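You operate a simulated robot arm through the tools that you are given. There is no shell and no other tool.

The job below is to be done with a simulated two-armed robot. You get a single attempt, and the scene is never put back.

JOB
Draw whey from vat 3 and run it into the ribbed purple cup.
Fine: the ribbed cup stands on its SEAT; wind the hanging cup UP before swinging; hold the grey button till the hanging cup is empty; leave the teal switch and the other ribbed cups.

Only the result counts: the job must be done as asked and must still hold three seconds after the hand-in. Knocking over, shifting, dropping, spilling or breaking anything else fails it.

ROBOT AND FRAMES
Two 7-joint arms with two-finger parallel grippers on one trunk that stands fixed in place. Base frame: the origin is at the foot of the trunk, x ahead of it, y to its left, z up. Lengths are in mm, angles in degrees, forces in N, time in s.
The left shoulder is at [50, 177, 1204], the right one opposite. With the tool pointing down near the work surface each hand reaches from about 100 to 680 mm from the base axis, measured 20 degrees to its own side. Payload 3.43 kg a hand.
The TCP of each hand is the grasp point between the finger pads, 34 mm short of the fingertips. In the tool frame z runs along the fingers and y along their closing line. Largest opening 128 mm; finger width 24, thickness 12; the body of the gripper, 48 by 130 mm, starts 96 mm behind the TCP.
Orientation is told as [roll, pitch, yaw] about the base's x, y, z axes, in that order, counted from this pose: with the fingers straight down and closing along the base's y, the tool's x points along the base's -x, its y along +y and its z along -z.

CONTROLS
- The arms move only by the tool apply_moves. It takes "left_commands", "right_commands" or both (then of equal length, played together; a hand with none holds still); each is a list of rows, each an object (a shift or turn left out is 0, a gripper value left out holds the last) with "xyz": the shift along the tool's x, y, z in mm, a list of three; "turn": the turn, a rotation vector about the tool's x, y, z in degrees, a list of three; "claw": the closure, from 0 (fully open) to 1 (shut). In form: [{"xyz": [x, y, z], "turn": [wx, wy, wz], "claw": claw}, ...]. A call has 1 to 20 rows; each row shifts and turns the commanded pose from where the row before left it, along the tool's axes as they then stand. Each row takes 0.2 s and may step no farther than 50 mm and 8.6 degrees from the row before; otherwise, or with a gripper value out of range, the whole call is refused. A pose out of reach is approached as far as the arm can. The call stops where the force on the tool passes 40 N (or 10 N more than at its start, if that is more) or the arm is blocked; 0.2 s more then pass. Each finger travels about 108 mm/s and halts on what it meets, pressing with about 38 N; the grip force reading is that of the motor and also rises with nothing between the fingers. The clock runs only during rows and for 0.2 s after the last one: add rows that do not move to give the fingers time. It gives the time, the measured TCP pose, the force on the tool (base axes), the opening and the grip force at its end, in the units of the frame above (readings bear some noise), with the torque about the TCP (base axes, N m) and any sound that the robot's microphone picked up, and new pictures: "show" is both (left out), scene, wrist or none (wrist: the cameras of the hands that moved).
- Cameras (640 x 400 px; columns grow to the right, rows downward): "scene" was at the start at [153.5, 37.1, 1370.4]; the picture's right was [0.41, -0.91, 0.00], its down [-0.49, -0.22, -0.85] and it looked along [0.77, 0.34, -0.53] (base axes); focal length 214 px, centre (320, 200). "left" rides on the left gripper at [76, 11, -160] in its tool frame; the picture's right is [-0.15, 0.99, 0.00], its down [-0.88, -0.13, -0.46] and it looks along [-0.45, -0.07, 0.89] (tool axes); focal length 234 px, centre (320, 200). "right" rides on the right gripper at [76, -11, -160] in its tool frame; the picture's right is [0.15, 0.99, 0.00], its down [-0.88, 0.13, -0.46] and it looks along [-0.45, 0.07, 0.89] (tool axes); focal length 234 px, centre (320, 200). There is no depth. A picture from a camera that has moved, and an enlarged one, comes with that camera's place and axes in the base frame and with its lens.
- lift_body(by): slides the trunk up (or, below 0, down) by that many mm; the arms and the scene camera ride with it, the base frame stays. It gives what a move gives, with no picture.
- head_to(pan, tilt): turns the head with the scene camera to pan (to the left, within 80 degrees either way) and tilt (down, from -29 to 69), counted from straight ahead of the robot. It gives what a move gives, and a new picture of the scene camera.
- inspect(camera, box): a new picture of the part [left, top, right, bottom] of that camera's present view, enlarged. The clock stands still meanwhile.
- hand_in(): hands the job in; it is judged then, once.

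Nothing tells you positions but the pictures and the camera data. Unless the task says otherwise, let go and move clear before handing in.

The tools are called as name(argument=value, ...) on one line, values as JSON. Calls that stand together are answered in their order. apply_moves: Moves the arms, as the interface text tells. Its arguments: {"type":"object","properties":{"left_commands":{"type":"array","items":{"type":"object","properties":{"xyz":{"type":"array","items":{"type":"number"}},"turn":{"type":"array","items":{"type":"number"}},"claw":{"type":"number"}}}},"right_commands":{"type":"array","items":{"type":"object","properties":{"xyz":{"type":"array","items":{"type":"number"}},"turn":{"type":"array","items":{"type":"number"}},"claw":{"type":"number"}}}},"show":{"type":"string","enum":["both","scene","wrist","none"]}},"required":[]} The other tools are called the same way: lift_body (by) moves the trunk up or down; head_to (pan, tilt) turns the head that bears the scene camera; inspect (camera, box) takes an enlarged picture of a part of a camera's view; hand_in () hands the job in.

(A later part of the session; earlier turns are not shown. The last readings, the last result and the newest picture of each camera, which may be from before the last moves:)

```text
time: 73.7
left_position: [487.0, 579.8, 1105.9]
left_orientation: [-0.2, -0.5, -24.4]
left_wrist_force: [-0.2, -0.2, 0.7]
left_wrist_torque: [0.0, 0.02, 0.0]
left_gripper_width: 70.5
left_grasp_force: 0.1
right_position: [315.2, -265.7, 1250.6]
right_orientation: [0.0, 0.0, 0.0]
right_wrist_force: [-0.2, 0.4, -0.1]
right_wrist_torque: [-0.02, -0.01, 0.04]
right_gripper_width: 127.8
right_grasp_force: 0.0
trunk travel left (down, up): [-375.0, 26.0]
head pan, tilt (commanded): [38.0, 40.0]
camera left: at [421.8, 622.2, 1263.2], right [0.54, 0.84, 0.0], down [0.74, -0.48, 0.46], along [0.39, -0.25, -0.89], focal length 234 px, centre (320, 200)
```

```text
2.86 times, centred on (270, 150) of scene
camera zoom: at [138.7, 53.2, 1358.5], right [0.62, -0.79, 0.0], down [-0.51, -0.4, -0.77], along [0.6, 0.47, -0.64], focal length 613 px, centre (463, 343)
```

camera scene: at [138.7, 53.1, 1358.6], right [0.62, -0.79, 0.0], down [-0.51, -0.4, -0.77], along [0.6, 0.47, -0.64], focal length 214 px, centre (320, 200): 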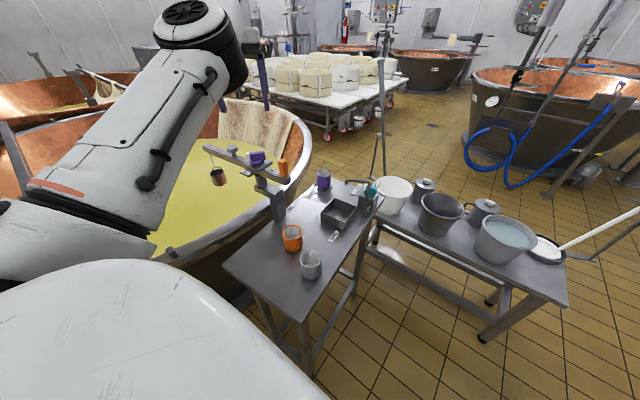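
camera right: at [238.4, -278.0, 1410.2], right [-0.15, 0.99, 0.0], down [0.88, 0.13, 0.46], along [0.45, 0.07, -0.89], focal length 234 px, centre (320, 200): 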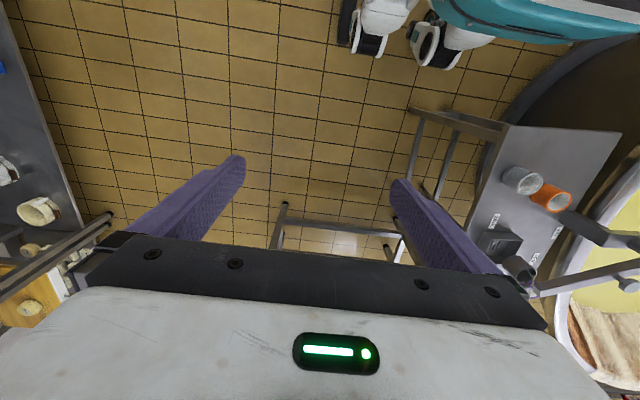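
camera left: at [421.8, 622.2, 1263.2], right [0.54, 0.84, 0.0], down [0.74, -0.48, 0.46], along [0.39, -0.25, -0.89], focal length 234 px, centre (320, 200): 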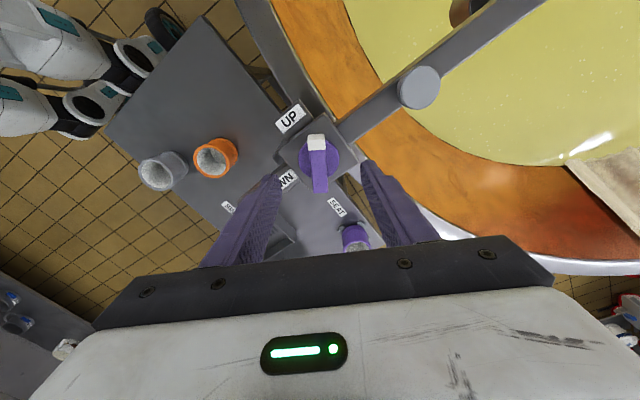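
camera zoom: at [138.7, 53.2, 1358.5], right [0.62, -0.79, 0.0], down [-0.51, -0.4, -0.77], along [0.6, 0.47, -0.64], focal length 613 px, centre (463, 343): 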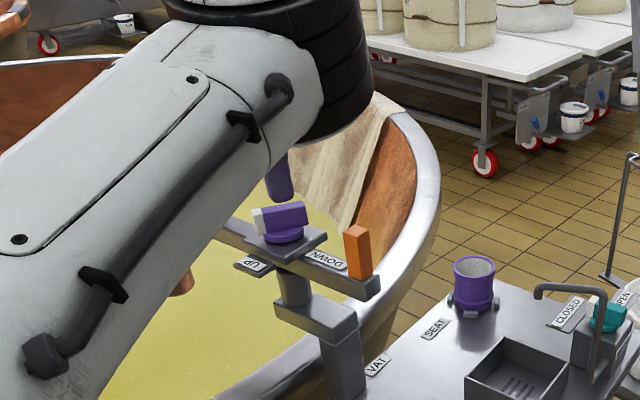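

The bar is well aligned crosswise. I descend carefully and close on its sides.

apply_moves(left_commands=[{"xyz": [0, 0, 20]}, {"xyz": [0, 0, 20]}, {"xyz": [0, 0, 8]}, {"claw": 0.7}, {"claw": 1.0}, {}, {}], show="wrist")

inspect(camera="left", box=[230, 100, 430, 250])

```text
time: 75.3
left_position: [486.5, 578.9, 1056.8]
left_orientation: [-0.4, -0.5, -24.4]
left_wrist_force: [-5.4, -8.6, -6.2]
left_wrist_torque: [0.29, -0.5, 0.05]
left_gripper_width: 15.9
left_grasp_force: 44.7
right_position: [313.8, -265.8, 1251.4]
right_orientation: [0.0, -0.1, -0.1]
right_wrist_force: [0.1, 0.4, 0.0]
right_wrist_torque: [0.02, -0.01, 0.02]
right_gripper_width: 128.0
right_grasp_force: 0.1
trunk travel left (down, up): [-375.0, 26.0]
head pan, tilt (commanded): [38.0, 40.0]
camera left: at [421.5, 620.8, 1215.1], right [0.54, 0.84, 0.0], down [0.75, -0.48, 0.46], along [0.39, -0.25, -0.89], focal length 234 px, centre (320, 200)
```

left: 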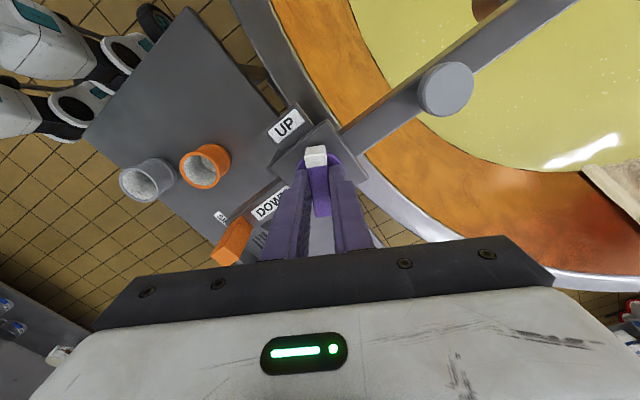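

```text
2.67 times, centred on (330, 175) of left
camera zoom: at [421.5, 620.8, 1215.1], right [0.54, 0.84, 0.0], down [0.75, -0.48, 0.46], along [0.39, -0.25, -0.89], focal length 624 px, centre (293, 267)
```

zoom: 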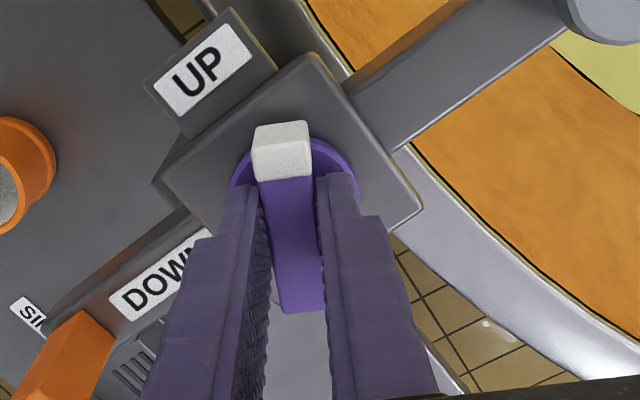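

Firm crosswise grip (15.9 mm). I turn clockwise 80° in 4° steps.

apply_moves(left_commands=[{"turn": [0, 0, 4]}, {"turn": [0, 0, 4]}, {"turn": [0, 0, 4]}, {"turn": [0, 0, 4]}, {"turn": [0, 0, 4]}, {"turn": [0, 0, 4]}, {"turn": [0, 0, 4]}, {"turn": [0, 0, 4]}, {"turn": [0, 0, 4]}, {"turn": [0, 0, 4]}, {}], show="both")

inspect(camera="left", box=[230, 100, 430, 250])

```text
time: 77.7
left_position: [486.2, 578.5, 1057.4]
left_orientation: [0.2, -0.5, -64.5]
left_wrist_force: [-8.3, -6.8, -6.8]
left_wrist_torque: [-0.38, 0.64, 0.07]
left_gripper_width: 15.9
left_grasp_force: 44.9
right_position: [313.2, -265.5, 1251.1]
right_orientation: [0.0, -0.1, 0.0]
right_wrist_force: [0.8, 0.2, -0.1]
right_wrist_torque: [0.04, 0.01, 0.04]
right_gripper_width: 128.1
right_grasp_force: 0.0
trunk travel left (down, up): [-375.0, 26.0]
head pan, tilt (commanded): [38.0, 40.0]
camera scene: at [138.3, 53.1, 1358.6], right [0.62, -0.79, 0.0], down [-0.51, -0.4, -0.77], along [0.6, 0.47, -0.64], focal length 214 px, centre (320, 200)
camera left: at [463.4, 652.6, 1215.2], right [0.96, 0.3, 0.0], down [0.26, -0.85, 0.46], along [0.14, -0.44, -0.89], focal length 234 px, centre (320, 200)
```

scene: 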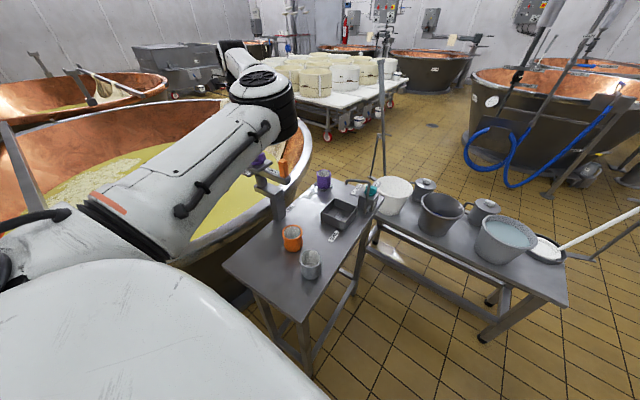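
left: 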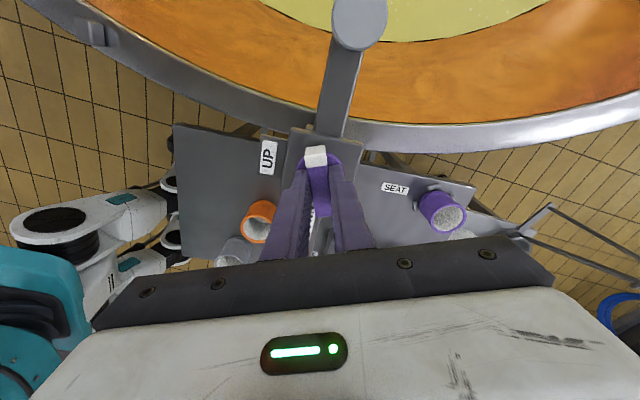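

```text
2.67 times, centred on (330, 175) of left
camera zoom: at [463.4, 652.6, 1215.2], right [0.96, 0.3, 0.0], down [0.26, -0.85, 0.46], along [0.14, -0.44, -0.89], focal length 624 px, centre (293, 267)
```

zoom: 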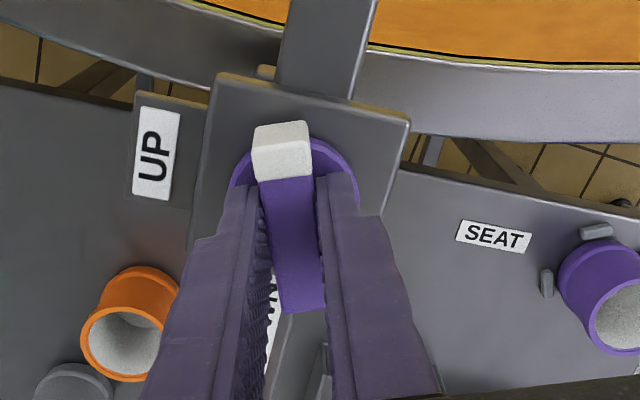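

Turning smoothly. I continue in smaller batches, watching for the DOWN stop.

apply_moves(left_commands=[{"turn": [0, 0, 4]}, {"turn": [0, 0, 4]}, {"turn": [0, 0, 4]}, {"turn": [0, 0, 4]}, {"turn": [0, 0, 4]}, {}], show="none")

apply_moves(left_commands=[{"turn": [0, 0, 4]}, {"turn": [0, 0, 4]}, {"turn": [0, 0, 4]}, {}], show="both")

inspect(camera="left", box=[230, 100, 430, 250])

```text
time: 79.1
left_position: [487.2, 579.5, 1057.6]
left_orientation: [0.3, -0.4, -84.4]
left_wrist_force: [-8.5, -7.8, -8.6]
left_wrist_torque: [-0.33, 0.84, 0.05]
left_gripper_width: 16.1
left_grasp_force: 44.5
right_position: [314.0, -266.0, 1251.1]
right_orientation: [0.0, 0.0, 0.0]
right_wrist_force: [0.1, -0.7, 0.7]
right_wrist_torque: [0.0, -0.01, -0.02]
right_gripper_width: 128.0
right_grasp_force: 0.0
trunk travel left (down, up): [-375.0, 26.0]
head pan, tilt (commanded): [38.0, 40.0]
```

```text
time: 80.1
left_position: [487.2, 578.7, 1057.9]
left_orientation: [0.5, -0.5, -96.4]
left_wrist_force: [-9.9, -6.7, -8.5]
left_wrist_torque: [-0.87, 1.34, 0.04]
left_gripper_width: 16.0
left_grasp_force: 45.3
right_position: [314.8, -265.4, 1251.0]
right_orientation: [0.0, 0.0, 0.0]
right_wrist_force: [-0.1, -0.1, -0.4]
right_wrist_torque: [-0.04, -0.01, -0.03]
right_gripper_width: 127.7
right_grasp_force: 0.0
trunk travel left (down, up): [-375.0, 26.0]
head pan, tilt (commanded): [38.0, 40.0]
camera scene: at [138.3, 53.4, 1358.6], right [0.62, -0.79, 0.0], down [-0.51, -0.4, -0.77], along [0.6, 0.47, -0.64], focal length 214 px, centre (320, 200)
camera left: at [506.0, 653.9, 1215.4], right [0.97, -0.26, 0.01], down [-0.23, -0.86, 0.46], along [-0.11, -0.45, -0.89], focal length 234 px, centre (320, 200)
```

scene: 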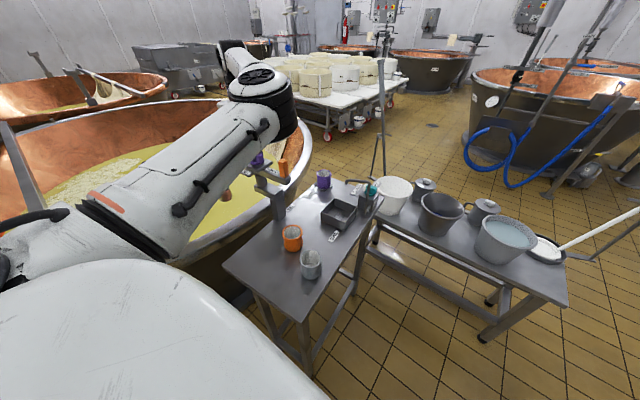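
left: 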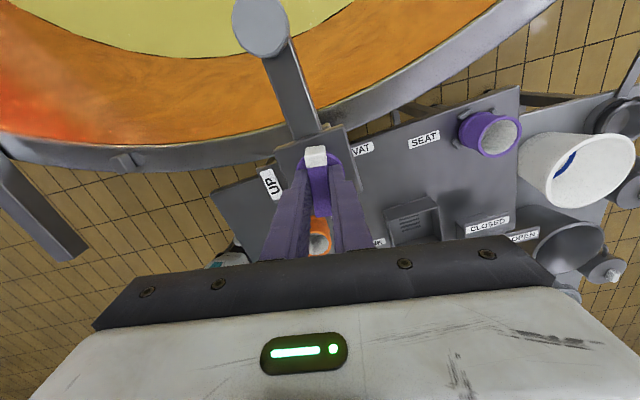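

```text
2.67 times, centred on (330, 175) of left
camera zoom: at [506.0, 653.9, 1215.4], right [0.97, -0.26, 0.01], down [-0.23, -0.86, 0.46], along [-0.11, -0.45, -0.89], focal length 624 px, centre (293, 267)
```

zoom: 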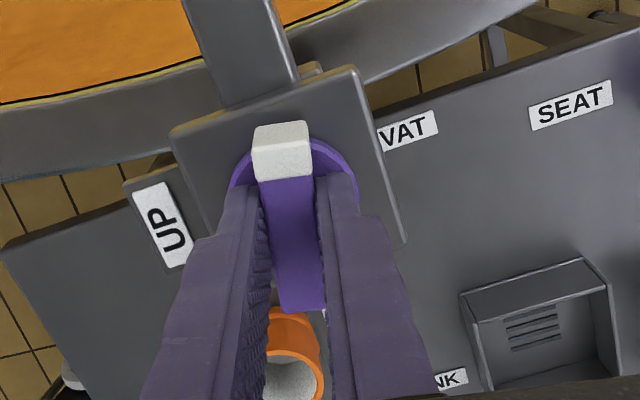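

No stop yet at about 103° from UP. I check the cup in the scene view.

inspect(camera="scene", box=[190, 140, 310, 230])

```text
4.44 times, centred on (250, 185) of scene
camera zoom: at [138.3, 53.4, 1358.6], right [0.62, -0.79, 0.0], down [-0.51, -0.4, -0.77], along [0.6, 0.47, -0.64], focal length 953 px, centre (631, 267)
```

zoom: 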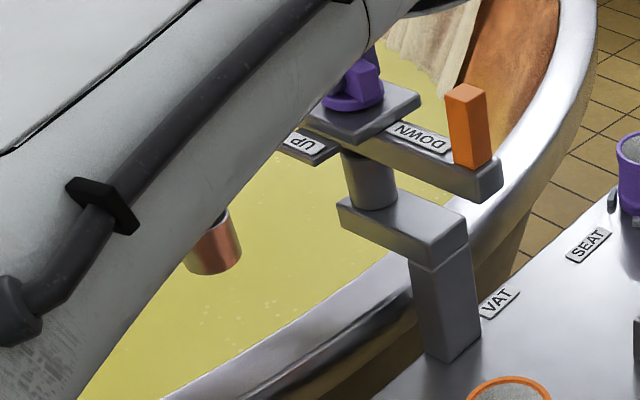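

The cup hangs now at about z=734 (bottom), still above the whey. I keep turning clockwise.

apply_moves(left_commands=[{"turn": [0, 0, 4]}, {"turn": [0, 0, 4]}, {"turn": [0, 0, 4]}, {"turn": [0, 0, 4]}, {"turn": [0, 0, 4]}, {"turn": [0, 0, 4]}, {}], show="none")

inspect(camera="scene", box=[190, 140, 310, 230])

apply_moves(left_commands=[{"turn": [0, 0, 4]}, {"turn": [0, 0, 4]}, {"turn": [0, 0, 4]}, {"turn": [0, 0, 4]}, {"turn": [0, 0, 4]}, {}], show="wrist")

inspect(camera="scene", box=[190, 140, 310, 230])

```text
time: 81.7
left_position: [487.9, 578.6, 1057.7]
left_orientation: [0.5, -0.1, -120.4]
left_wrist_force: [-8.5, -3.7, -3.7]
left_wrist_torque: [-0.54, 1.62, 0.06]
left_gripper_width: 15.9
left_grasp_force: 45.6
right_position: [314.2, -265.4, 1251.3]
right_orientation: [0.1, 0.0, 0.0]
right_wrist_force: [-0.2, 0.2, 0.5]
right_wrist_torque: [0.03, -0.01, -0.02]
right_gripper_width: 128.3
right_grasp_force: 0.2
trunk travel left (down, up): [-375.0, 26.0]
head pan, tilt (commanded): [38.0, 40.0]
```

```text
4.44 times, centred on (250, 185) of scene
camera zoom: at [138.2, 53.2, 1358.6], right [0.62, -0.79, 0.0], down [-0.51, -0.4, -0.77], along [0.6, 0.47, -0.64], focal length 953 px, centre (631, 267)
```

zoom: 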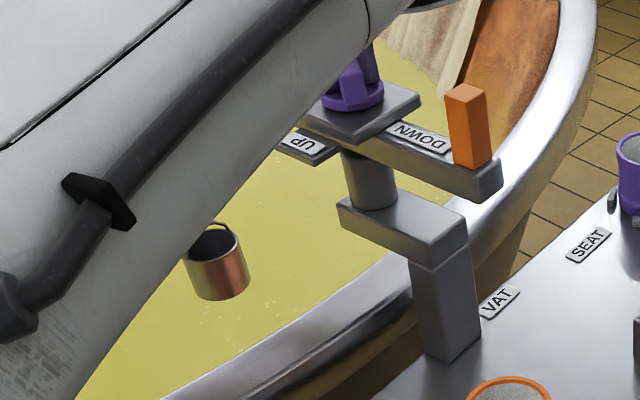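

```text
time: 83.1
left_position: [487.7, 578.1, 1058.1]
left_orientation: [0.6, 0.0, -140.4]
left_wrist_force: [-6.8, -6.2, -6.8]
left_wrist_torque: [0.24, 1.35, 0.04]
left_gripper_width: 16.0
left_grasp_force: 44.7
right_position: [314.1, -264.8, 1251.3]
right_orientation: [0.0, 0.1, 0.1]
right_wrist_force: [-0.5, -1.0, 0.2]
right_wrist_torque: [0.0, 0.01, 0.02]
right_gripper_width: 127.7
right_grasp_force: 0.0
trunk travel left (down, up): [-375.0, 26.0]
head pan, tilt (commanded): [38.0, 40.0]
camera left: at [552.2, 618.9, 1216.2], right [0.52, -0.86, 0.01], down [-0.76, -0.46, 0.45], along [-0.38, -0.24, -0.89], focal length 234 px, centre (320, 200)
```

left: 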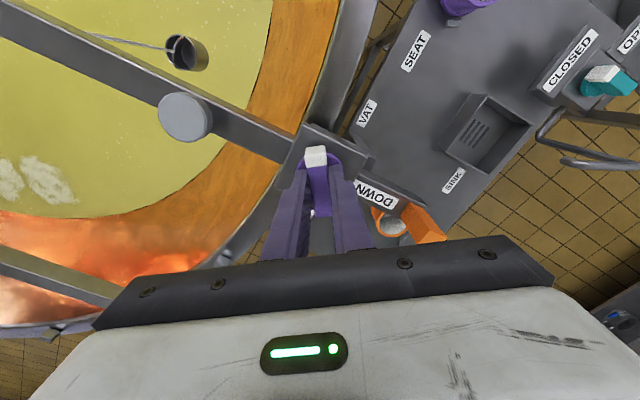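

```text
4.44 times, centred on (250, 185) of scene
camera zoom: at [138.7, 53.1, 1358.5], right [0.62, -0.79, 0.0], down [-0.51, -0.4, -0.77], along [0.6, 0.47, -0.64], focal length 953 px, centre (631, 267)
```

zoom: 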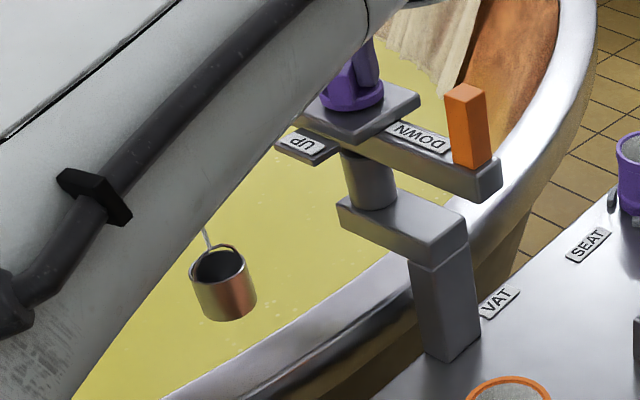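

The cup lowers about 1.4 mm per degree; the winder spans roughly 270° clockwise to DOWN. I re-grip at yaw +40 to continue.

apply_moves(left_commands=[{"claw": 0.45}, {}, {"xyz": [0, 0, -25]}, {"xyz": [0, 0, -25]}, {"turn": [0, 0, -8.5]}, {"turn": [0, 0, -8.5]}, {"turn": [0, 0, -8.5]}, {"turn": [0, 0, -8.5]}, {"turn": [0, 0, -8.5]}, {"turn": [0, 0, -8.5]}, {"turn": [0, 0, -8.5]}, {"turn": [0, 0, -8.5]}, {"turn": [0, 0, -8.5]}, {"turn": [0, 0, -8.5]}, {"turn": [0, 0, -8.5]}, {"turn": [0, 0, -8.5]}, {"turn": [0, 0, -8.5]}, {"turn": [0, 0, -8.5]}, {"turn": [0, 0, -8.5]}, {"turn": [0, 0, -8.5]}], show="none")

apply_moves(left_commands=[{"turn": [0, 0, -8.5]}, {"turn": [0, 0, -8.5]}, {"turn": [0, 0, -8.5]}, {"turn": [0, 0, -8.5]}, {"turn": [0, 0, -8.5]}, {}], show="both")

inspect(camera="left", box=[230, 100, 430, 250])

```text
time: 87.3
left_position: [486.7, 580.3, 1107.6]
left_orientation: [-0.5, -0.3, -4.2]
left_wrist_force: [0.0, -0.6, -0.4]
left_wrist_torque: [-0.04, 0.01, 0.0]
left_gripper_width: 70.2
left_grasp_force: 0.1
right_position: [315.4, -265.3, 1250.7]
right_orientation: [-0.1, -0.1, 0.0]
right_wrist_force: [0.3, -1.3, 0.3]
right_wrist_torque: [0.03, -0.02, 0.02]
right_gripper_width: 128.2
right_grasp_force: 0.0
trunk travel left (down, up): [-375.0, 26.0]
head pan, tilt (commanded): [38.0, 40.0]
```

```text
time: 88.7
left_position: [487.6, 580.4, 1108.0]
left_orientation: [-0.6, 0.0, 38.3]
left_wrist_force: [0.2, 0.1, 0.2]
left_wrist_torque: [0.01, 0.04, 0.04]
left_gripper_width: 70.2
left_grasp_force: 0.1
right_position: [314.5, -265.4, 1251.6]
right_orientation: [0.0, 0.0, 0.0]
right_wrist_force: [-0.2, 0.0, -0.1]
right_wrist_torque: [0.0, 0.01, -0.01]
right_gripper_width: 127.9
right_grasp_force: 0.1
trunk travel left (down, up): [-375.0, 26.0]
head pan, tilt (commanded): [38.0, 40.0]
camera scene: at [138.7, 53.1, 1358.5], right [0.62, -0.79, 0.0], down [-0.51, -0.4, -0.77], along [0.6, 0.47, -0.64], focal length 214 px, centre (320, 200)
camera left: at [420.3, 542.0, 1265.7], right [-0.5, 0.87, -0.01], down [0.77, 0.45, 0.46], along [0.4, 0.22, -0.89], focal length 234 px, centre (320, 200)
```

scene: 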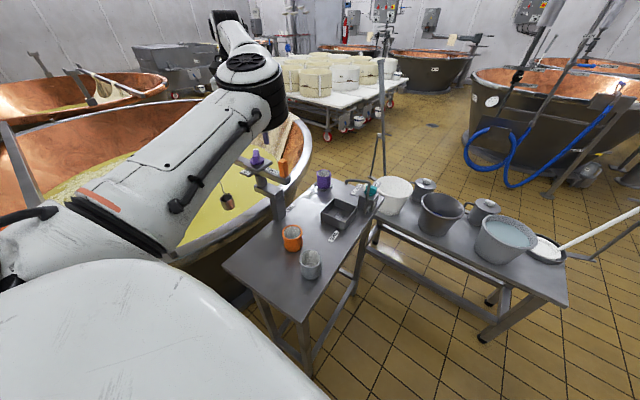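
left: 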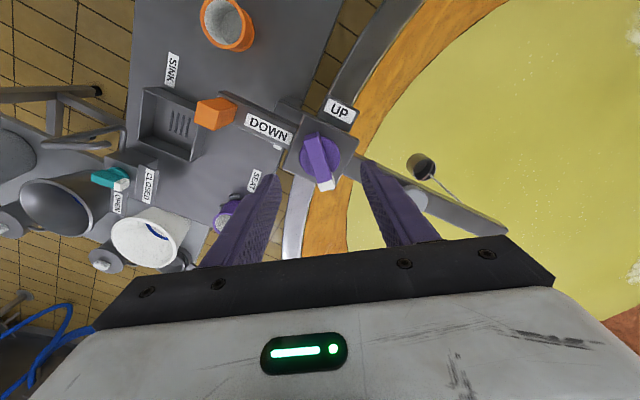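

```text
2.67 times, centred on (330, 175) of left
camera zoom: at [420.3, 542.0, 1265.7], right [-0.5, 0.87, -0.01], down [0.77, 0.45, 0.46], along [0.4, 0.22, -0.89], focal length 624 px, centre (293, 267)
```

zoom: 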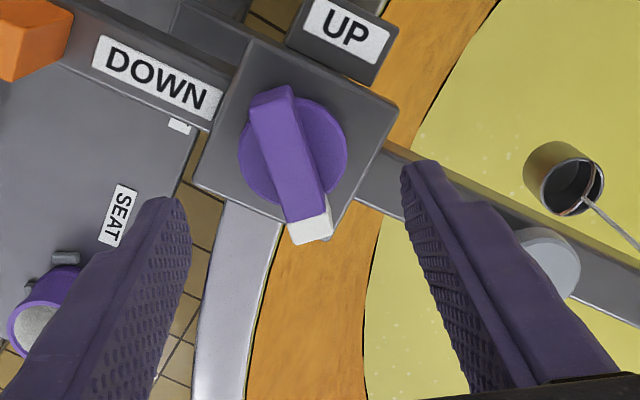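

The cup hangs lower on its line and the bar is aligned within 12°. I descend and grip it crosswise again.

apply_moves(left_commands=[{"turn": [0, 0, -5]}, {"xyz": [0, 0, 20]}, {"xyz": [0, 0, 20]}, {"xyz": [0, 0, 10]}, {"claw": 0.7}, {"claw": 1.0}, {}, {}], show="wrist")

inspect(camera="left", box=[230, 100, 430, 250])

```text
time: 90.5
left_position: [486.9, 578.8, 1057.5]
left_orientation: [-0.5, 0.0, 43.2]
left_wrist_force: [-0.6, -4.0, -3.2]
left_wrist_torque: [0.97, 0.39, 0.03]
left_gripper_width: 15.6
left_grasp_force: 44.5
right_position: [314.6, -266.0, 1251.1]
right_orientation: [0.0, 0.0, 0.1]
right_wrist_force: [0.0, -0.1, -0.4]
right_wrist_torque: [-0.03, 0.01, 0.01]
right_gripper_width: 128.2
right_grasp_force: 0.0
trunk travel left (down, up): [-375.0, 26.0]
head pan, tilt (commanded): [38.0, 40.0]
camera left: at [423.6, 535.3, 1216.2], right [-0.57, 0.82, -0.01], down [0.73, 0.51, 0.46], along [0.38, 0.25, -0.89], focal length 234 px, centre (320, 200)
```

left: 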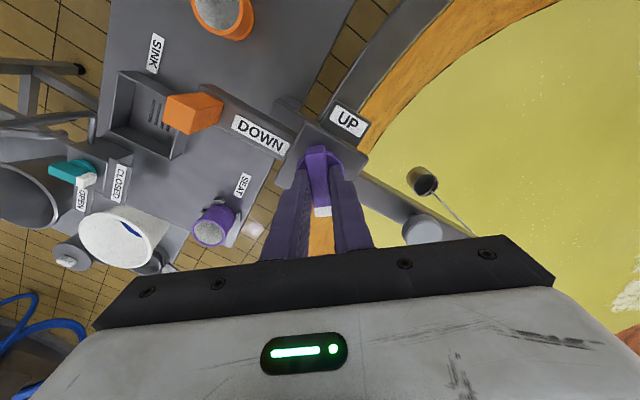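

```text
2.67 times, centred on (330, 175) of left
camera zoom: at [423.6, 535.3, 1216.2], right [-0.57, 0.82, -0.01], down [0.73, 0.51, 0.46], along [0.38, 0.25, -0.89], focal length 624 px, centre (293, 267)
```

zoom: 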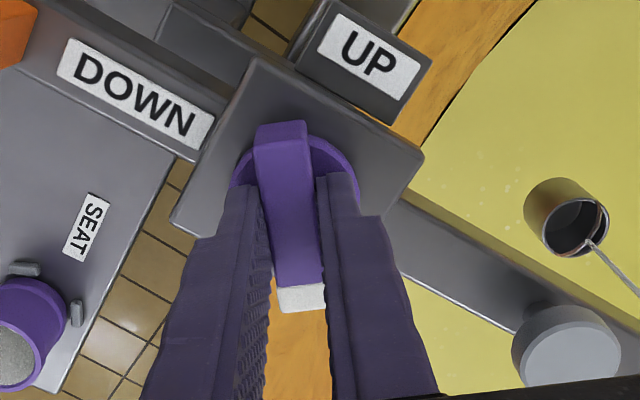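

Gripped again at yaw 43. I turn clockwise 40° and check the cup.

apply_moves(left_commands=[{"turn": [0, 0, 4]}, {"turn": [0, 0, 4]}, {"turn": [0, 0, 4]}, {"turn": [0, 0, 4]}, {"turn": [0, 0, 4]}, {"turn": [0, 0, 4]}, {"turn": [0, 0, 4]}, {"turn": [0, 0, 4]}, {"turn": [0, 0, 4]}, {"turn": [0, 0, 4]}, {}], show="none")

inspect(camera="scene", box=[190, 140, 310, 230])

apply_moves(left_commands=[{"turn": [0, 0, 4]}, {"turn": [0, 0, 4]}, {"turn": [0, 0, 4]}, {"turn": [0, 0, 4]}, {"turn": [0, 0, 4]}, {"turn": [0, 0, 4]}, {"turn": [0, 0, 4]}, {}], show="none")

inspect(camera="scene", box=[190, 140, 310, 230])

```text
time: 92.9
left_position: [487.7, 578.3, 1058.0]
left_orientation: [-0.4, -0.4, 3.1]
left_wrist_force: [-4.1, -5.6, 0.3]
left_wrist_torque: [0.56, 1.37, 0.06]
left_gripper_width: 15.9
left_grasp_force: 45.6
right_position: [313.4, -265.8, 1250.2]
right_orientation: [0.1, 0.0, 0.0]
right_wrist_force: [0.5, -0.2, -0.9]
right_wrist_torque: [-0.02, -0.03, 0.03]
right_gripper_width: 127.9
right_grasp_force: 0.0
trunk travel left (down, up): [-375.0, 26.0]
head pan, tilt (commanded): [38.0, 40.0]
```

```text
4.44 times, centred on (250, 185) of scene
camera zoom: at [138.3, 52.2, 1358.6], right [0.62, -0.79, 0.0], down [-0.51, -0.4, -0.77], along [0.6, 0.47, -0.64], focal length 953 px, centre (631, 267)
```

zoom: 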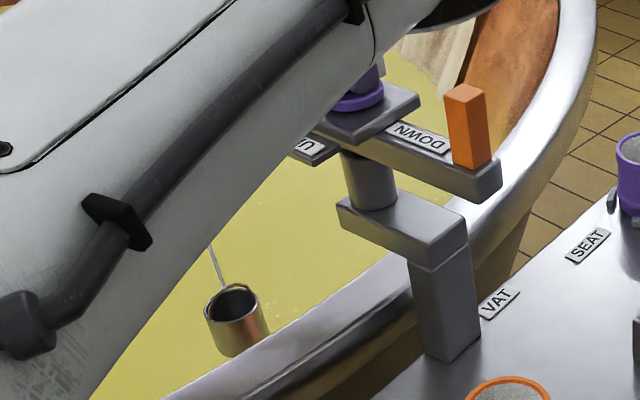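

```text
time: 94.7
left_position: [487.3, 578.4, 1058.2]
left_orientation: [-0.3, -0.5, -25.0]
left_wrist_force: [-7.2, -12.4, -3.4]
left_wrist_torque: [0.59, 1.01, 0.04]
left_gripper_width: 15.5
left_grasp_force: 44.5
right_position: [314.5, -266.6, 1250.3]
right_orientation: [0.1, 0.0, 0.0]
right_wrist_force: [-0.3, -0.4, 0.7]
right_wrist_torque: [-0.02, 0.03, 0.01]
right_gripper_width: 127.7
right_grasp_force: 0.1
trunk travel left (down, up): [-375.0, 26.0]
head pan, tilt (commanded): [38.0, 40.0]
```

```text
4.44 times, centred on (250, 185) of scene
camera zoom: at [138.1, 51.8, 1358.7], right [0.62, -0.79, 0.0], down [-0.51, -0.39, -0.77], along [0.6, 0.47, -0.64], focal length 953 px, centre (631, 267)
```

zoom: 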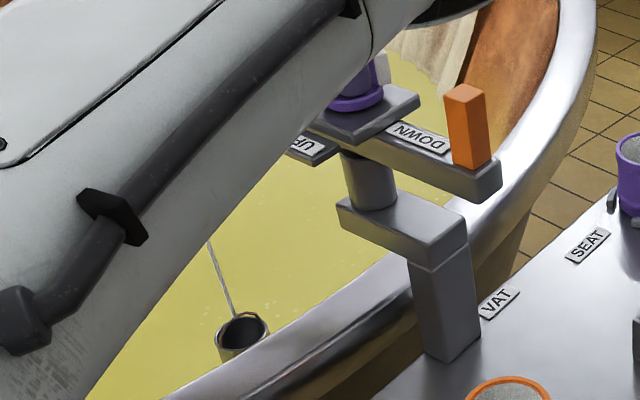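

The cup is entering the whey. I continue clockwise toward the DOWN label.

apply_moves(left_commands=[{"turn": [0, 0, 4]}, {"turn": [0, 0, 4]}, {"turn": [0, 0, 4]}, {"turn": [0, 0, 4]}, {"turn": [0, 0, 4]}, {"turn": [0, 0, 4]}, {"turn": [0, 0, 4]}, {"turn": [0, 0, 4]}, {"turn": [0, 0, 4]}, {"turn": [0, 0, 4]}, {"turn": [0, 0, 4]}, {"turn": [0, 0, 4]}, {}], show="both")

inspect(camera="scene", box=[190, 140, 310, 230])

inspect(camera="left", box=[230, 100, 430, 250])

```text
time: 97.5
left_position: [487.0, 577.6, 1057.1]
left_orientation: [0.3, -0.6, -73.0]
left_wrist_force: [-5.6, -8.3, -0.6]
left_wrist_torque: [-0.97, 0.61, 0.04]
left_gripper_width: 16.0
left_grasp_force: 44.6
right_position: [313.7, -267.7, 1251.2]
right_orientation: [0.1, 0.0, -0.1]
right_wrist_force: [0.3, -0.4, 0.1]
right_wrist_torque: [-0.02, -0.01, -0.02]
right_gripper_width: 127.8
right_grasp_force: 0.1
trunk travel left (down, up): [-375.0, 26.0]
head pan, tilt (commanded): [38.0, 40.0]
camera scene: at [138.0, 52.3, 1358.7], right [0.62, -0.79, 0.0], down [-0.51, -0.4, -0.77], along [0.6, 0.47, -0.64], focal length 214 px, centre (320, 200)
camera left: at [474.6, 654.7, 1215.7], right [0.99, 0.15, 0.01], down [0.13, -0.88, 0.46], along [0.08, -0.46, -0.89], focal length 234 px, centre (320, 200)
```

scene: 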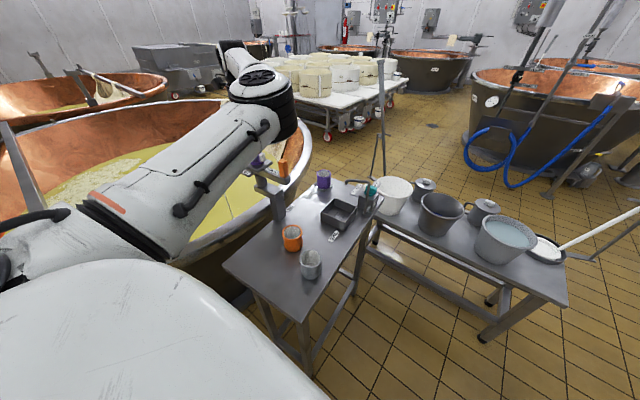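
left: 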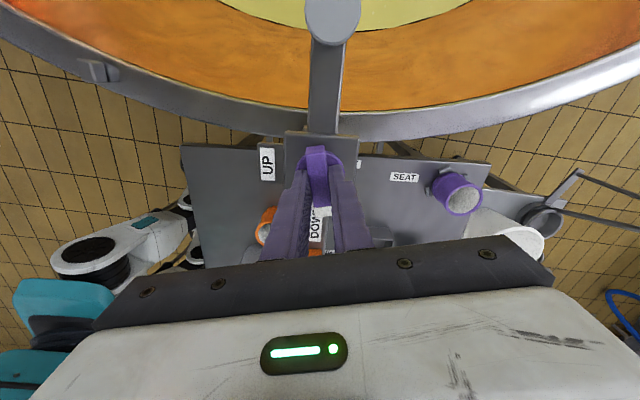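

```text
4.44 times, centred on (250, 185) of scene
camera zoom: at [138.0, 52.3, 1358.7], right [0.62, -0.79, 0.0], down [-0.51, -0.4, -0.77], along [0.6, 0.47, -0.64], focal length 953 px, centre (631, 267)
```

zoom: 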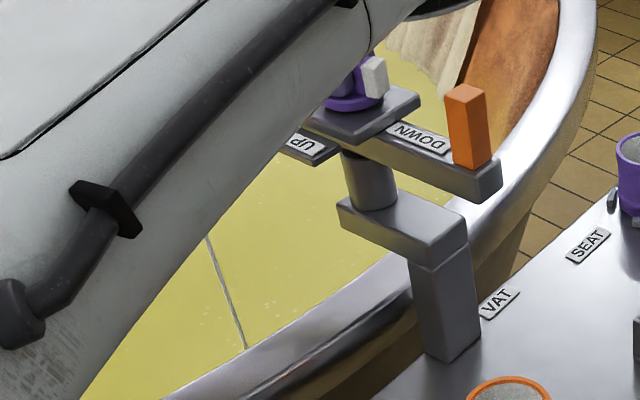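

```text
2.67 times, centred on (330, 175) of left
camera zoom: at [474.6, 654.7, 1215.7], right [0.99, 0.15, 0.01], down [0.13, -0.88, 0.46], along [0.08, -0.46, -0.89], focal length 624 px, centre (293, 267)
```

zoom: 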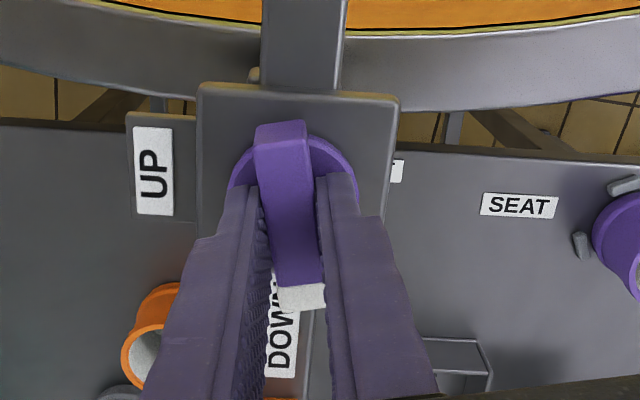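

The cup is fully submerged. I turn the last few degrees toward DOWN and wait a few seconds for it to fill.

apply_moves(left_commands=[{"turn": [0, 0, 3]}, {"turn": [0, 0, 3]}, {"turn": [0, 0, 3]}, {}, {}, {}, {}, {}, {}, {}, {}, {}, {}, {}, {}], show="wrist")

inspect(camera="left", box=[230, 100, 430, 250])

```text
time: 100.7
left_position: [487.3, 578.7, 1056.8]
left_orientation: [0.3, -0.5, -81.9]
left_wrist_force: [-5.7, -10.7, -2.7]
left_wrist_torque: [-0.47, 0.79, -0.01]
left_gripper_width: 15.7
left_grasp_force: 45.3
right_position: [315.2, -266.5, 1250.3]
right_orientation: [0.1, 0.0, 0.0]
right_wrist_force: [-0.3, 0.4, 1.4]
right_wrist_torque: [-0.01, 0.0, -0.01]
right_gripper_width: 128.0
right_grasp_force: 0.1
trunk travel left (down, up): [-375.0, 26.0]
head pan, tilt (commanded): [38.0, 40.0]
camera left: at [486.8, 655.6, 1215.7], right [1.0, 0.0, 0.01], down [-0.01, -0.89, 0.46], along [0.0, -0.46, -0.89], focal length 234 px, centre (320, 200)
```

left: 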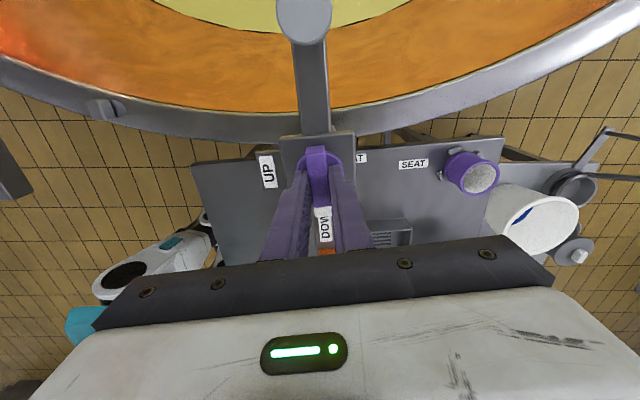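

```text
2.67 times, centred on (330, 175) of left
camera zoom: at [486.8, 655.6, 1215.7], right [1.0, 0.0, 0.01], down [-0.01, -0.89, 0.46], along [0.0, -0.46, -0.89], focal length 624 px, centre (293, 267)
```

zoom: 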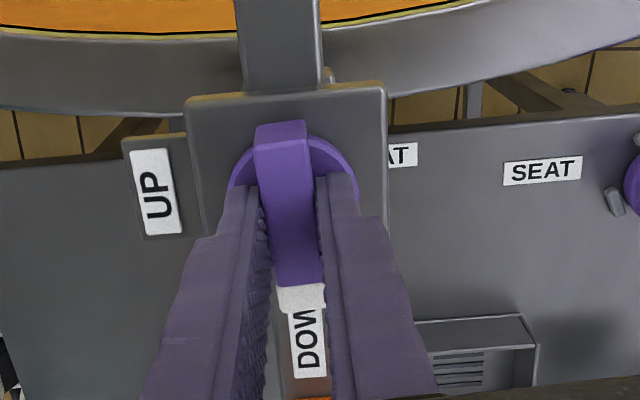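

The white tip is at DOWN and the cup has been under for several seconds. I now wind back counter-clockwise (UP) in gentle 4° steps.

apply_moves(left_commands=[{"turn": [0, 0, -4]}, {"turn": [0, 0, -4]}, {"turn": [0, 0, -4]}, {"turn": [0, 0, -4]}, {"turn": [0, 0, -4]}, {"turn": [0, 0, -4]}, {"turn": [0, 0, -4]}, {"turn": [0, 0, -4]}, {"turn": [0, 0, -4]}, {"turn": [0, 0, -4]}, {"turn": [0, 0, -4]}, {"turn": [0, 0, -4]}, {"turn": [0, 0, -4]}, {"turn": [0, 0, -4]}, {"turn": [0, 0, -4]}, {"turn": [0, 0, -4]}, {"turn": [0, 0, -4]}, {"turn": [0, 0, -4]}], show="both")

inspect(camera="scene", box=[190, 140, 310, 230])

inspect(camera="left", box=[230, 100, 430, 250])

```text
time: 104.5
left_position: [487.3, 578.5, 1058.0]
left_orientation: [-0.4, -0.5, -9.8]
left_wrist_force: [-9.8, -13.8, -11.3]
left_wrist_torque: [0.27, -0.78, -0.04]
left_gripper_width: 15.9
left_grasp_force: 45.4
right_position: [313.9, -266.5, 1250.6]
right_orientation: [0.0, 0.0, 0.0]
right_wrist_force: [0.0, -0.3, -0.3]
right_wrist_torque: [0.0, 0.01, 0.0]
right_gripper_width: 127.8
right_grasp_force: 0.2
trunk travel left (down, up): [-375.0, 26.0]
head pan, tilt (commanded): [38.0, 40.0]
camera scene: at [138.3, 52.4, 1358.6], right [0.62, -0.79, 0.0], down [-0.51, -0.4, -0.77], along [0.6, 0.47, -0.64], focal length 214 px, centre (320, 200)
camera left: at [413.5, 603.0, 1215.6], right [0.31, 0.95, -0.01], down [0.84, -0.27, 0.46], along [0.44, -0.15, -0.89], focal length 234 px, centre (320, 200)
```

scene: 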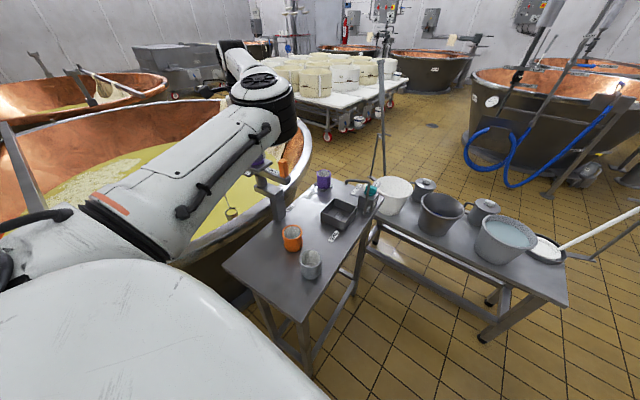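
left: 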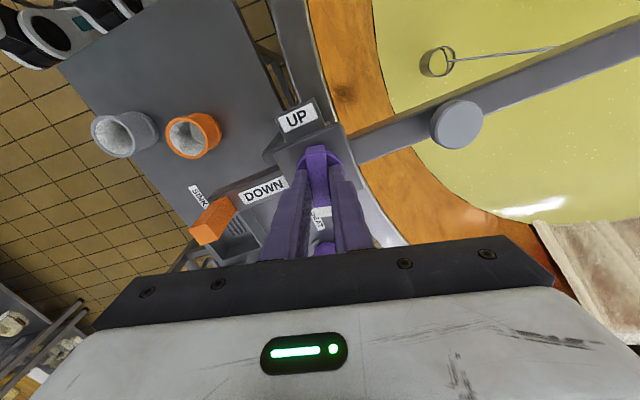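

```text
4.44 times, centred on (250, 185) of scene
camera zoom: at [138.3, 52.4, 1358.6], right [0.62, -0.79, 0.0], down [-0.51, -0.4, -0.77], along [0.6, 0.47, -0.64], focal length 953 px, centre (631, 267)
```

zoom: 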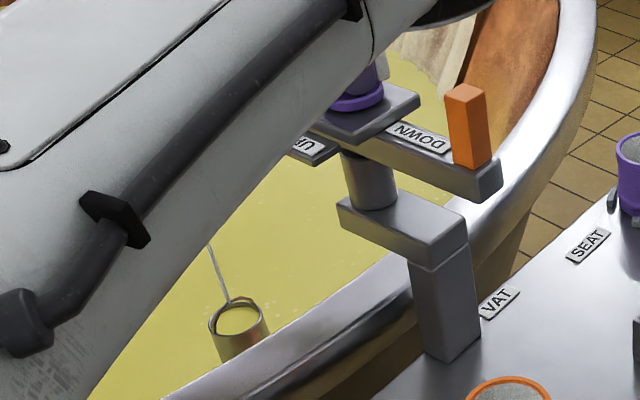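

```text
2.67 times, centred on (330, 175) of left
camera zoom: at [413.5, 603.0, 1215.6], right [0.31, 0.95, -0.01], down [0.84, -0.27, 0.46], along [0.44, -0.15, -0.89], focal length 624 px, centre (293, 267)
```

zoom: 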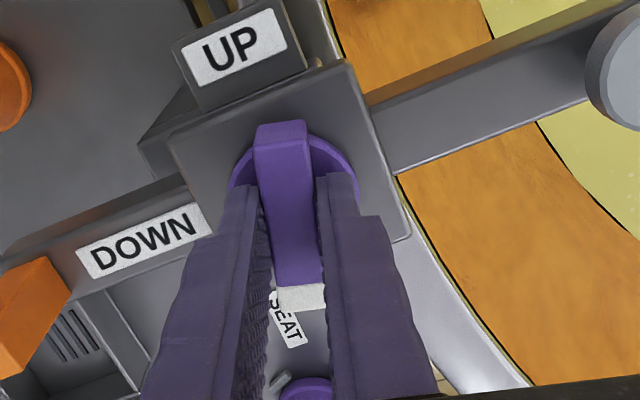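

The cup is emerging full of whey. I continue winding up.

apply_moves(left_commands=[{"turn": [0, 0, -4]}, {"turn": [0, 0, -4]}, {"turn": [0, 0, -4]}, {"turn": [0, 0, -4]}, {"turn": [0, 0, -4]}, {"turn": [0, 0, -4]}, {"turn": [0, 0, -4]}, {"turn": [0, 0, -4]}, {"turn": [0, 0, -4]}, {"turn": [0, 0, -4]}, {"turn": [0, 0, -4]}, {"turn": [0, 0, -4]}, {"turn": [0, 0, -4]}, {}], show="wrist")

inspect(camera="scene", box=[190, 140, 310, 230])

```text
time: 107.5
left_position: [486.5, 579.2, 1058.4]
left_orientation: [-0.6, 0.0, 42.4]
left_wrist_force: [-7.0, -10.0, -5.2]
left_wrist_torque: [0.56, 0.76, 0.0]
left_gripper_width: 16.0
left_grasp_force: 44.9
right_position: [313.7, -265.7, 1249.5]
right_orientation: [0.0, 0.1, -0.1]
right_wrist_force: [0.2, -0.1, 0.1]
right_wrist_torque: [-0.04, 0.02, -0.01]
right_gripper_width: 128.0
right_grasp_force: 0.1
trunk travel left (down, up): [-375.0, 26.0]
head pan, tilt (commanded): [38.0, 40.0]
camera left: at [422.9, 536.3, 1216.3], right [-0.56, 0.83, -0.01], down [0.74, 0.5, 0.46], along [0.38, 0.25, -0.89], focal length 234 px, centre (320, 200)
```

left: 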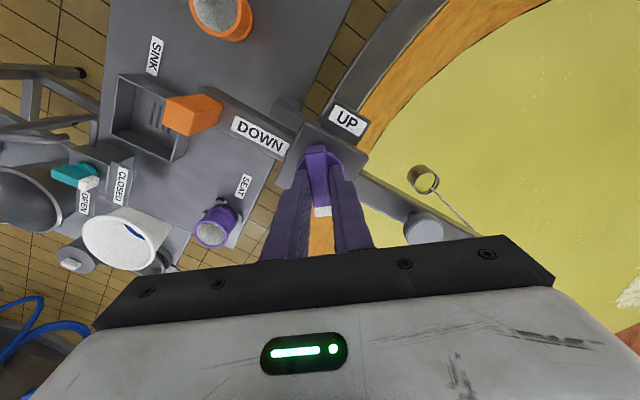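

```text
4.44 times, centred on (250, 185) of scene
camera zoom: at [138.4, 52.2, 1358.7], right [0.62, -0.79, 0.0], down [-0.51, -0.4, -0.77], along [0.6, 0.47, -0.64], focal length 953 px, centre (631, 267)
```

zoom: 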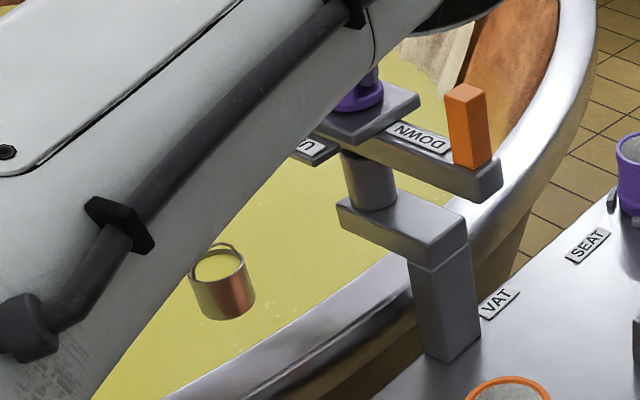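

The cup is full and out of the whey. I release, swing the wrist to yaw -138 and re-grip for the rest of the winding.

apply_moves(left_commands=[{"claw": 0.45}, {}, {"xyz": [0, 0, -25]}, {"xyz": [0, 0, -25]}, {"turn": [0, 0, 8.5]}, {"turn": [0, 0, 8.5]}, {"turn": [0, 0, 8.5]}, {"turn": [0, 0, 8.5]}, {"turn": [0, 0, 8.5]}, {"turn": [0, 0, 8.5]}, {"turn": [0, 0, 8.5]}, {"turn": [0, 0, 8.5]}, {"turn": [0, 0, 8.5]}, {"turn": [0, 0, 8.5]}, {"turn": [0, 0, 8.5]}, {"turn": [0, 0, 8.5]}, {"turn": [0, 0, 8.5]}, {"turn": [0, 0, 8.5]}, {"turn": [0, 0, 8.5]}, {"turn": [0, 0, 8.5]}], show="scene")

apply_moves(left_commands=[{"turn": [0, 0, 8.5]}, {"turn": [0, 0, 8.5]}, {"turn": [0, 0, 8.5]}, {"turn": [0, 0, 8.5]}, {"turn": [0, 0, 8.5]}, {}], show="both")

inspect(camera="left", box=[230, 100, 430, 250])

inspect(camera="scene", box=[190, 140, 310, 230])

```text
time: 111.7
left_position: [486.4, 579.6, 1107.5]
left_orientation: [0.4, -0.3, -94.0]
left_wrist_force: [0.2, -0.6, 0.1]
left_wrist_torque: [0.0, -0.01, 0.0]
left_gripper_width: 70.2
left_grasp_force: 0.0
right_position: [314.5, -264.8, 1250.4]
right_orientation: [-0.1, 0.0, 0.0]
right_wrist_force: [0.3, 0.2, -0.2]
right_wrist_torque: [0.0, 0.01, -0.02]
right_gripper_width: 127.9
right_grasp_force: 0.0
trunk travel left (down, up): [-375.0, 26.0]
head pan, tilt (commanded): [38.0, 40.0]
camera scene: at [138.7, 53.1, 1358.6], right [0.62, -0.79, 0.0], down [-0.51, -0.4, -0.77], along [0.6, 0.47, -0.64], focal length 214 px, centre (320, 200)
```

scene: 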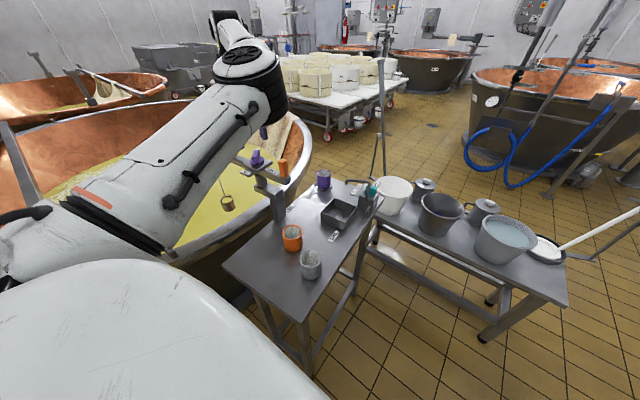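

```text
time: 113.1
left_position: [485.9, 580.6, 1106.5]
left_orientation: [0.6, 0.0, -136.4]
left_wrist_force: [-0.8, -0.7, -0.4]
left_wrist_torque: [-0.01, 0.01, -0.01]
left_gripper_width: 70.6
left_grasp_force: 0.1
right_position: [314.3, -265.2, 1251.3]
right_orientation: [0.0, 0.0, 0.0]
right_wrist_force: [-0.3, 0.1, 0.1]
right_wrist_torque: [0.03, 0.01, 0.02]
right_gripper_width: 127.9
right_grasp_force: 0.0
trunk travel left (down, up): [-375.0, 26.0]
head pan, tilt (commanded): [38.0, 40.0]
camera scene: at [138.7, 53.1, 1358.5], right [0.62, -0.79, 0.0], down [-0.51, -0.4, -0.77], along [0.6, 0.47, -0.64], focal length 214 px, centre (320, 200)
camera left: at [549.1, 624.1, 1265.7], right [0.58, -0.82, 0.01], down [-0.73, -0.51, 0.45], along [-0.37, -0.27, -0.89], focal length 234 px, centre (320, 200)
```

scene: 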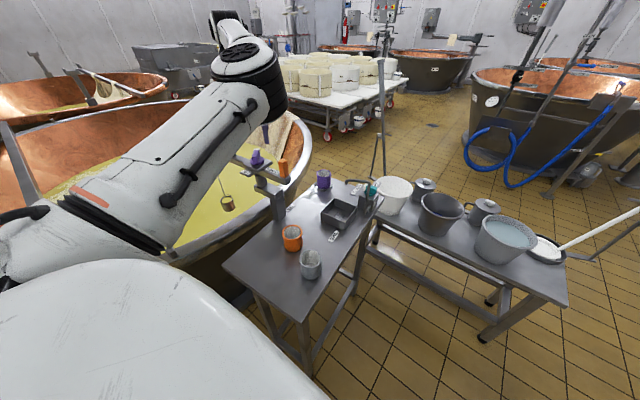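
left: 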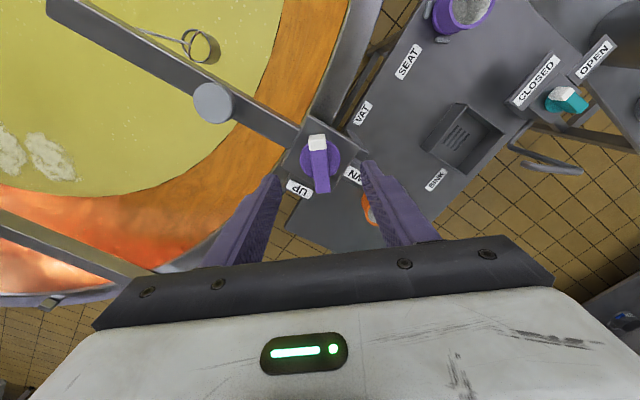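

```text
2.67 times, centred on (330, 175) of left
camera zoom: at [549.1, 624.1, 1265.7], right [0.58, -0.82, 0.01], down [-0.73, -0.51, 0.45], along [-0.37, -0.27, -0.89], focal length 624 px, centre (293, 267)
```

zoom: 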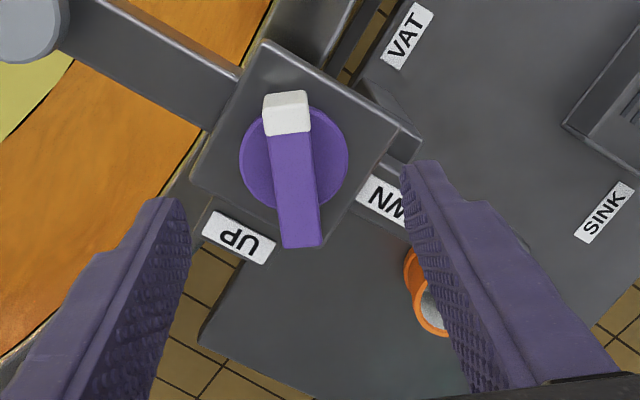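

```text
4.44 times, centred on (250, 185) of scene
camera zoom: at [138.7, 53.1, 1358.5], right [0.62, -0.79, 0.0], down [-0.51, -0.4, -0.77], along [0.6, 0.47, -0.64], focal length 953 px, centre (631, 267)
```

zoom: 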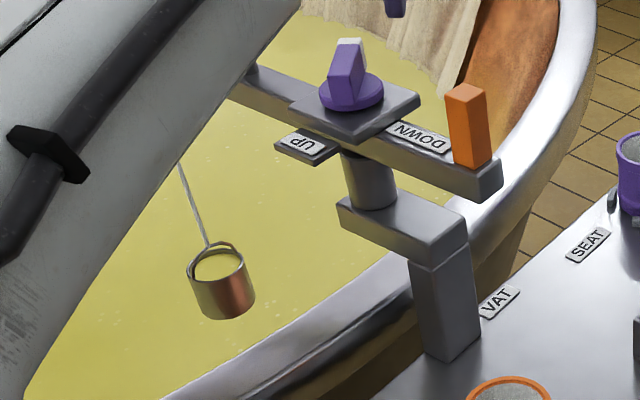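

The knob held and the cup is full. I descend and grip the bar again.

apply_moves(left_commands=[{"xyz": [-0.7, 1.5, 20]}, {"xyz": [0, 0, 20]}, {"xyz": [0, 0, 9]}, {"claw": 0.7}, {"claw": 1.0}, {}, {}], show="wrist")

```text
time: 114.7
left_position: [489.1, 580.0, 1058.3]
left_orientation: [0.5, 0.0, -136.2]
left_wrist_force: [-5.0, 4.1, -1.3]
left_wrist_torque: [1.16, 0.6, 0.02]
left_gripper_width: 16.0
left_grasp_force: 45.1
right_position: [314.3, -265.0, 1250.8]
right_orientation: [0.1, -0.1, 0.0]
right_wrist_force: [0.4, -0.1, 0.6]
right_wrist_torque: [0.01, 0.01, -0.02]
right_gripper_width: 128.1
right_grasp_force: 0.2
trunk travel left (down, up): [-375.0, 26.0]
head pan, tilt (commanded): [38.0, 40.0]
camera left: at [549.7, 623.6, 1217.0], right [0.58, -0.82, 0.01], down [-0.73, -0.51, 0.45], along [-0.37, -0.27, -0.89], focal length 234 px, centre (320, 200)
```

left: 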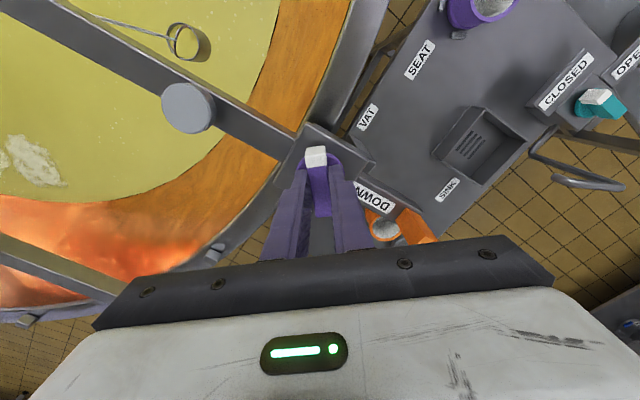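

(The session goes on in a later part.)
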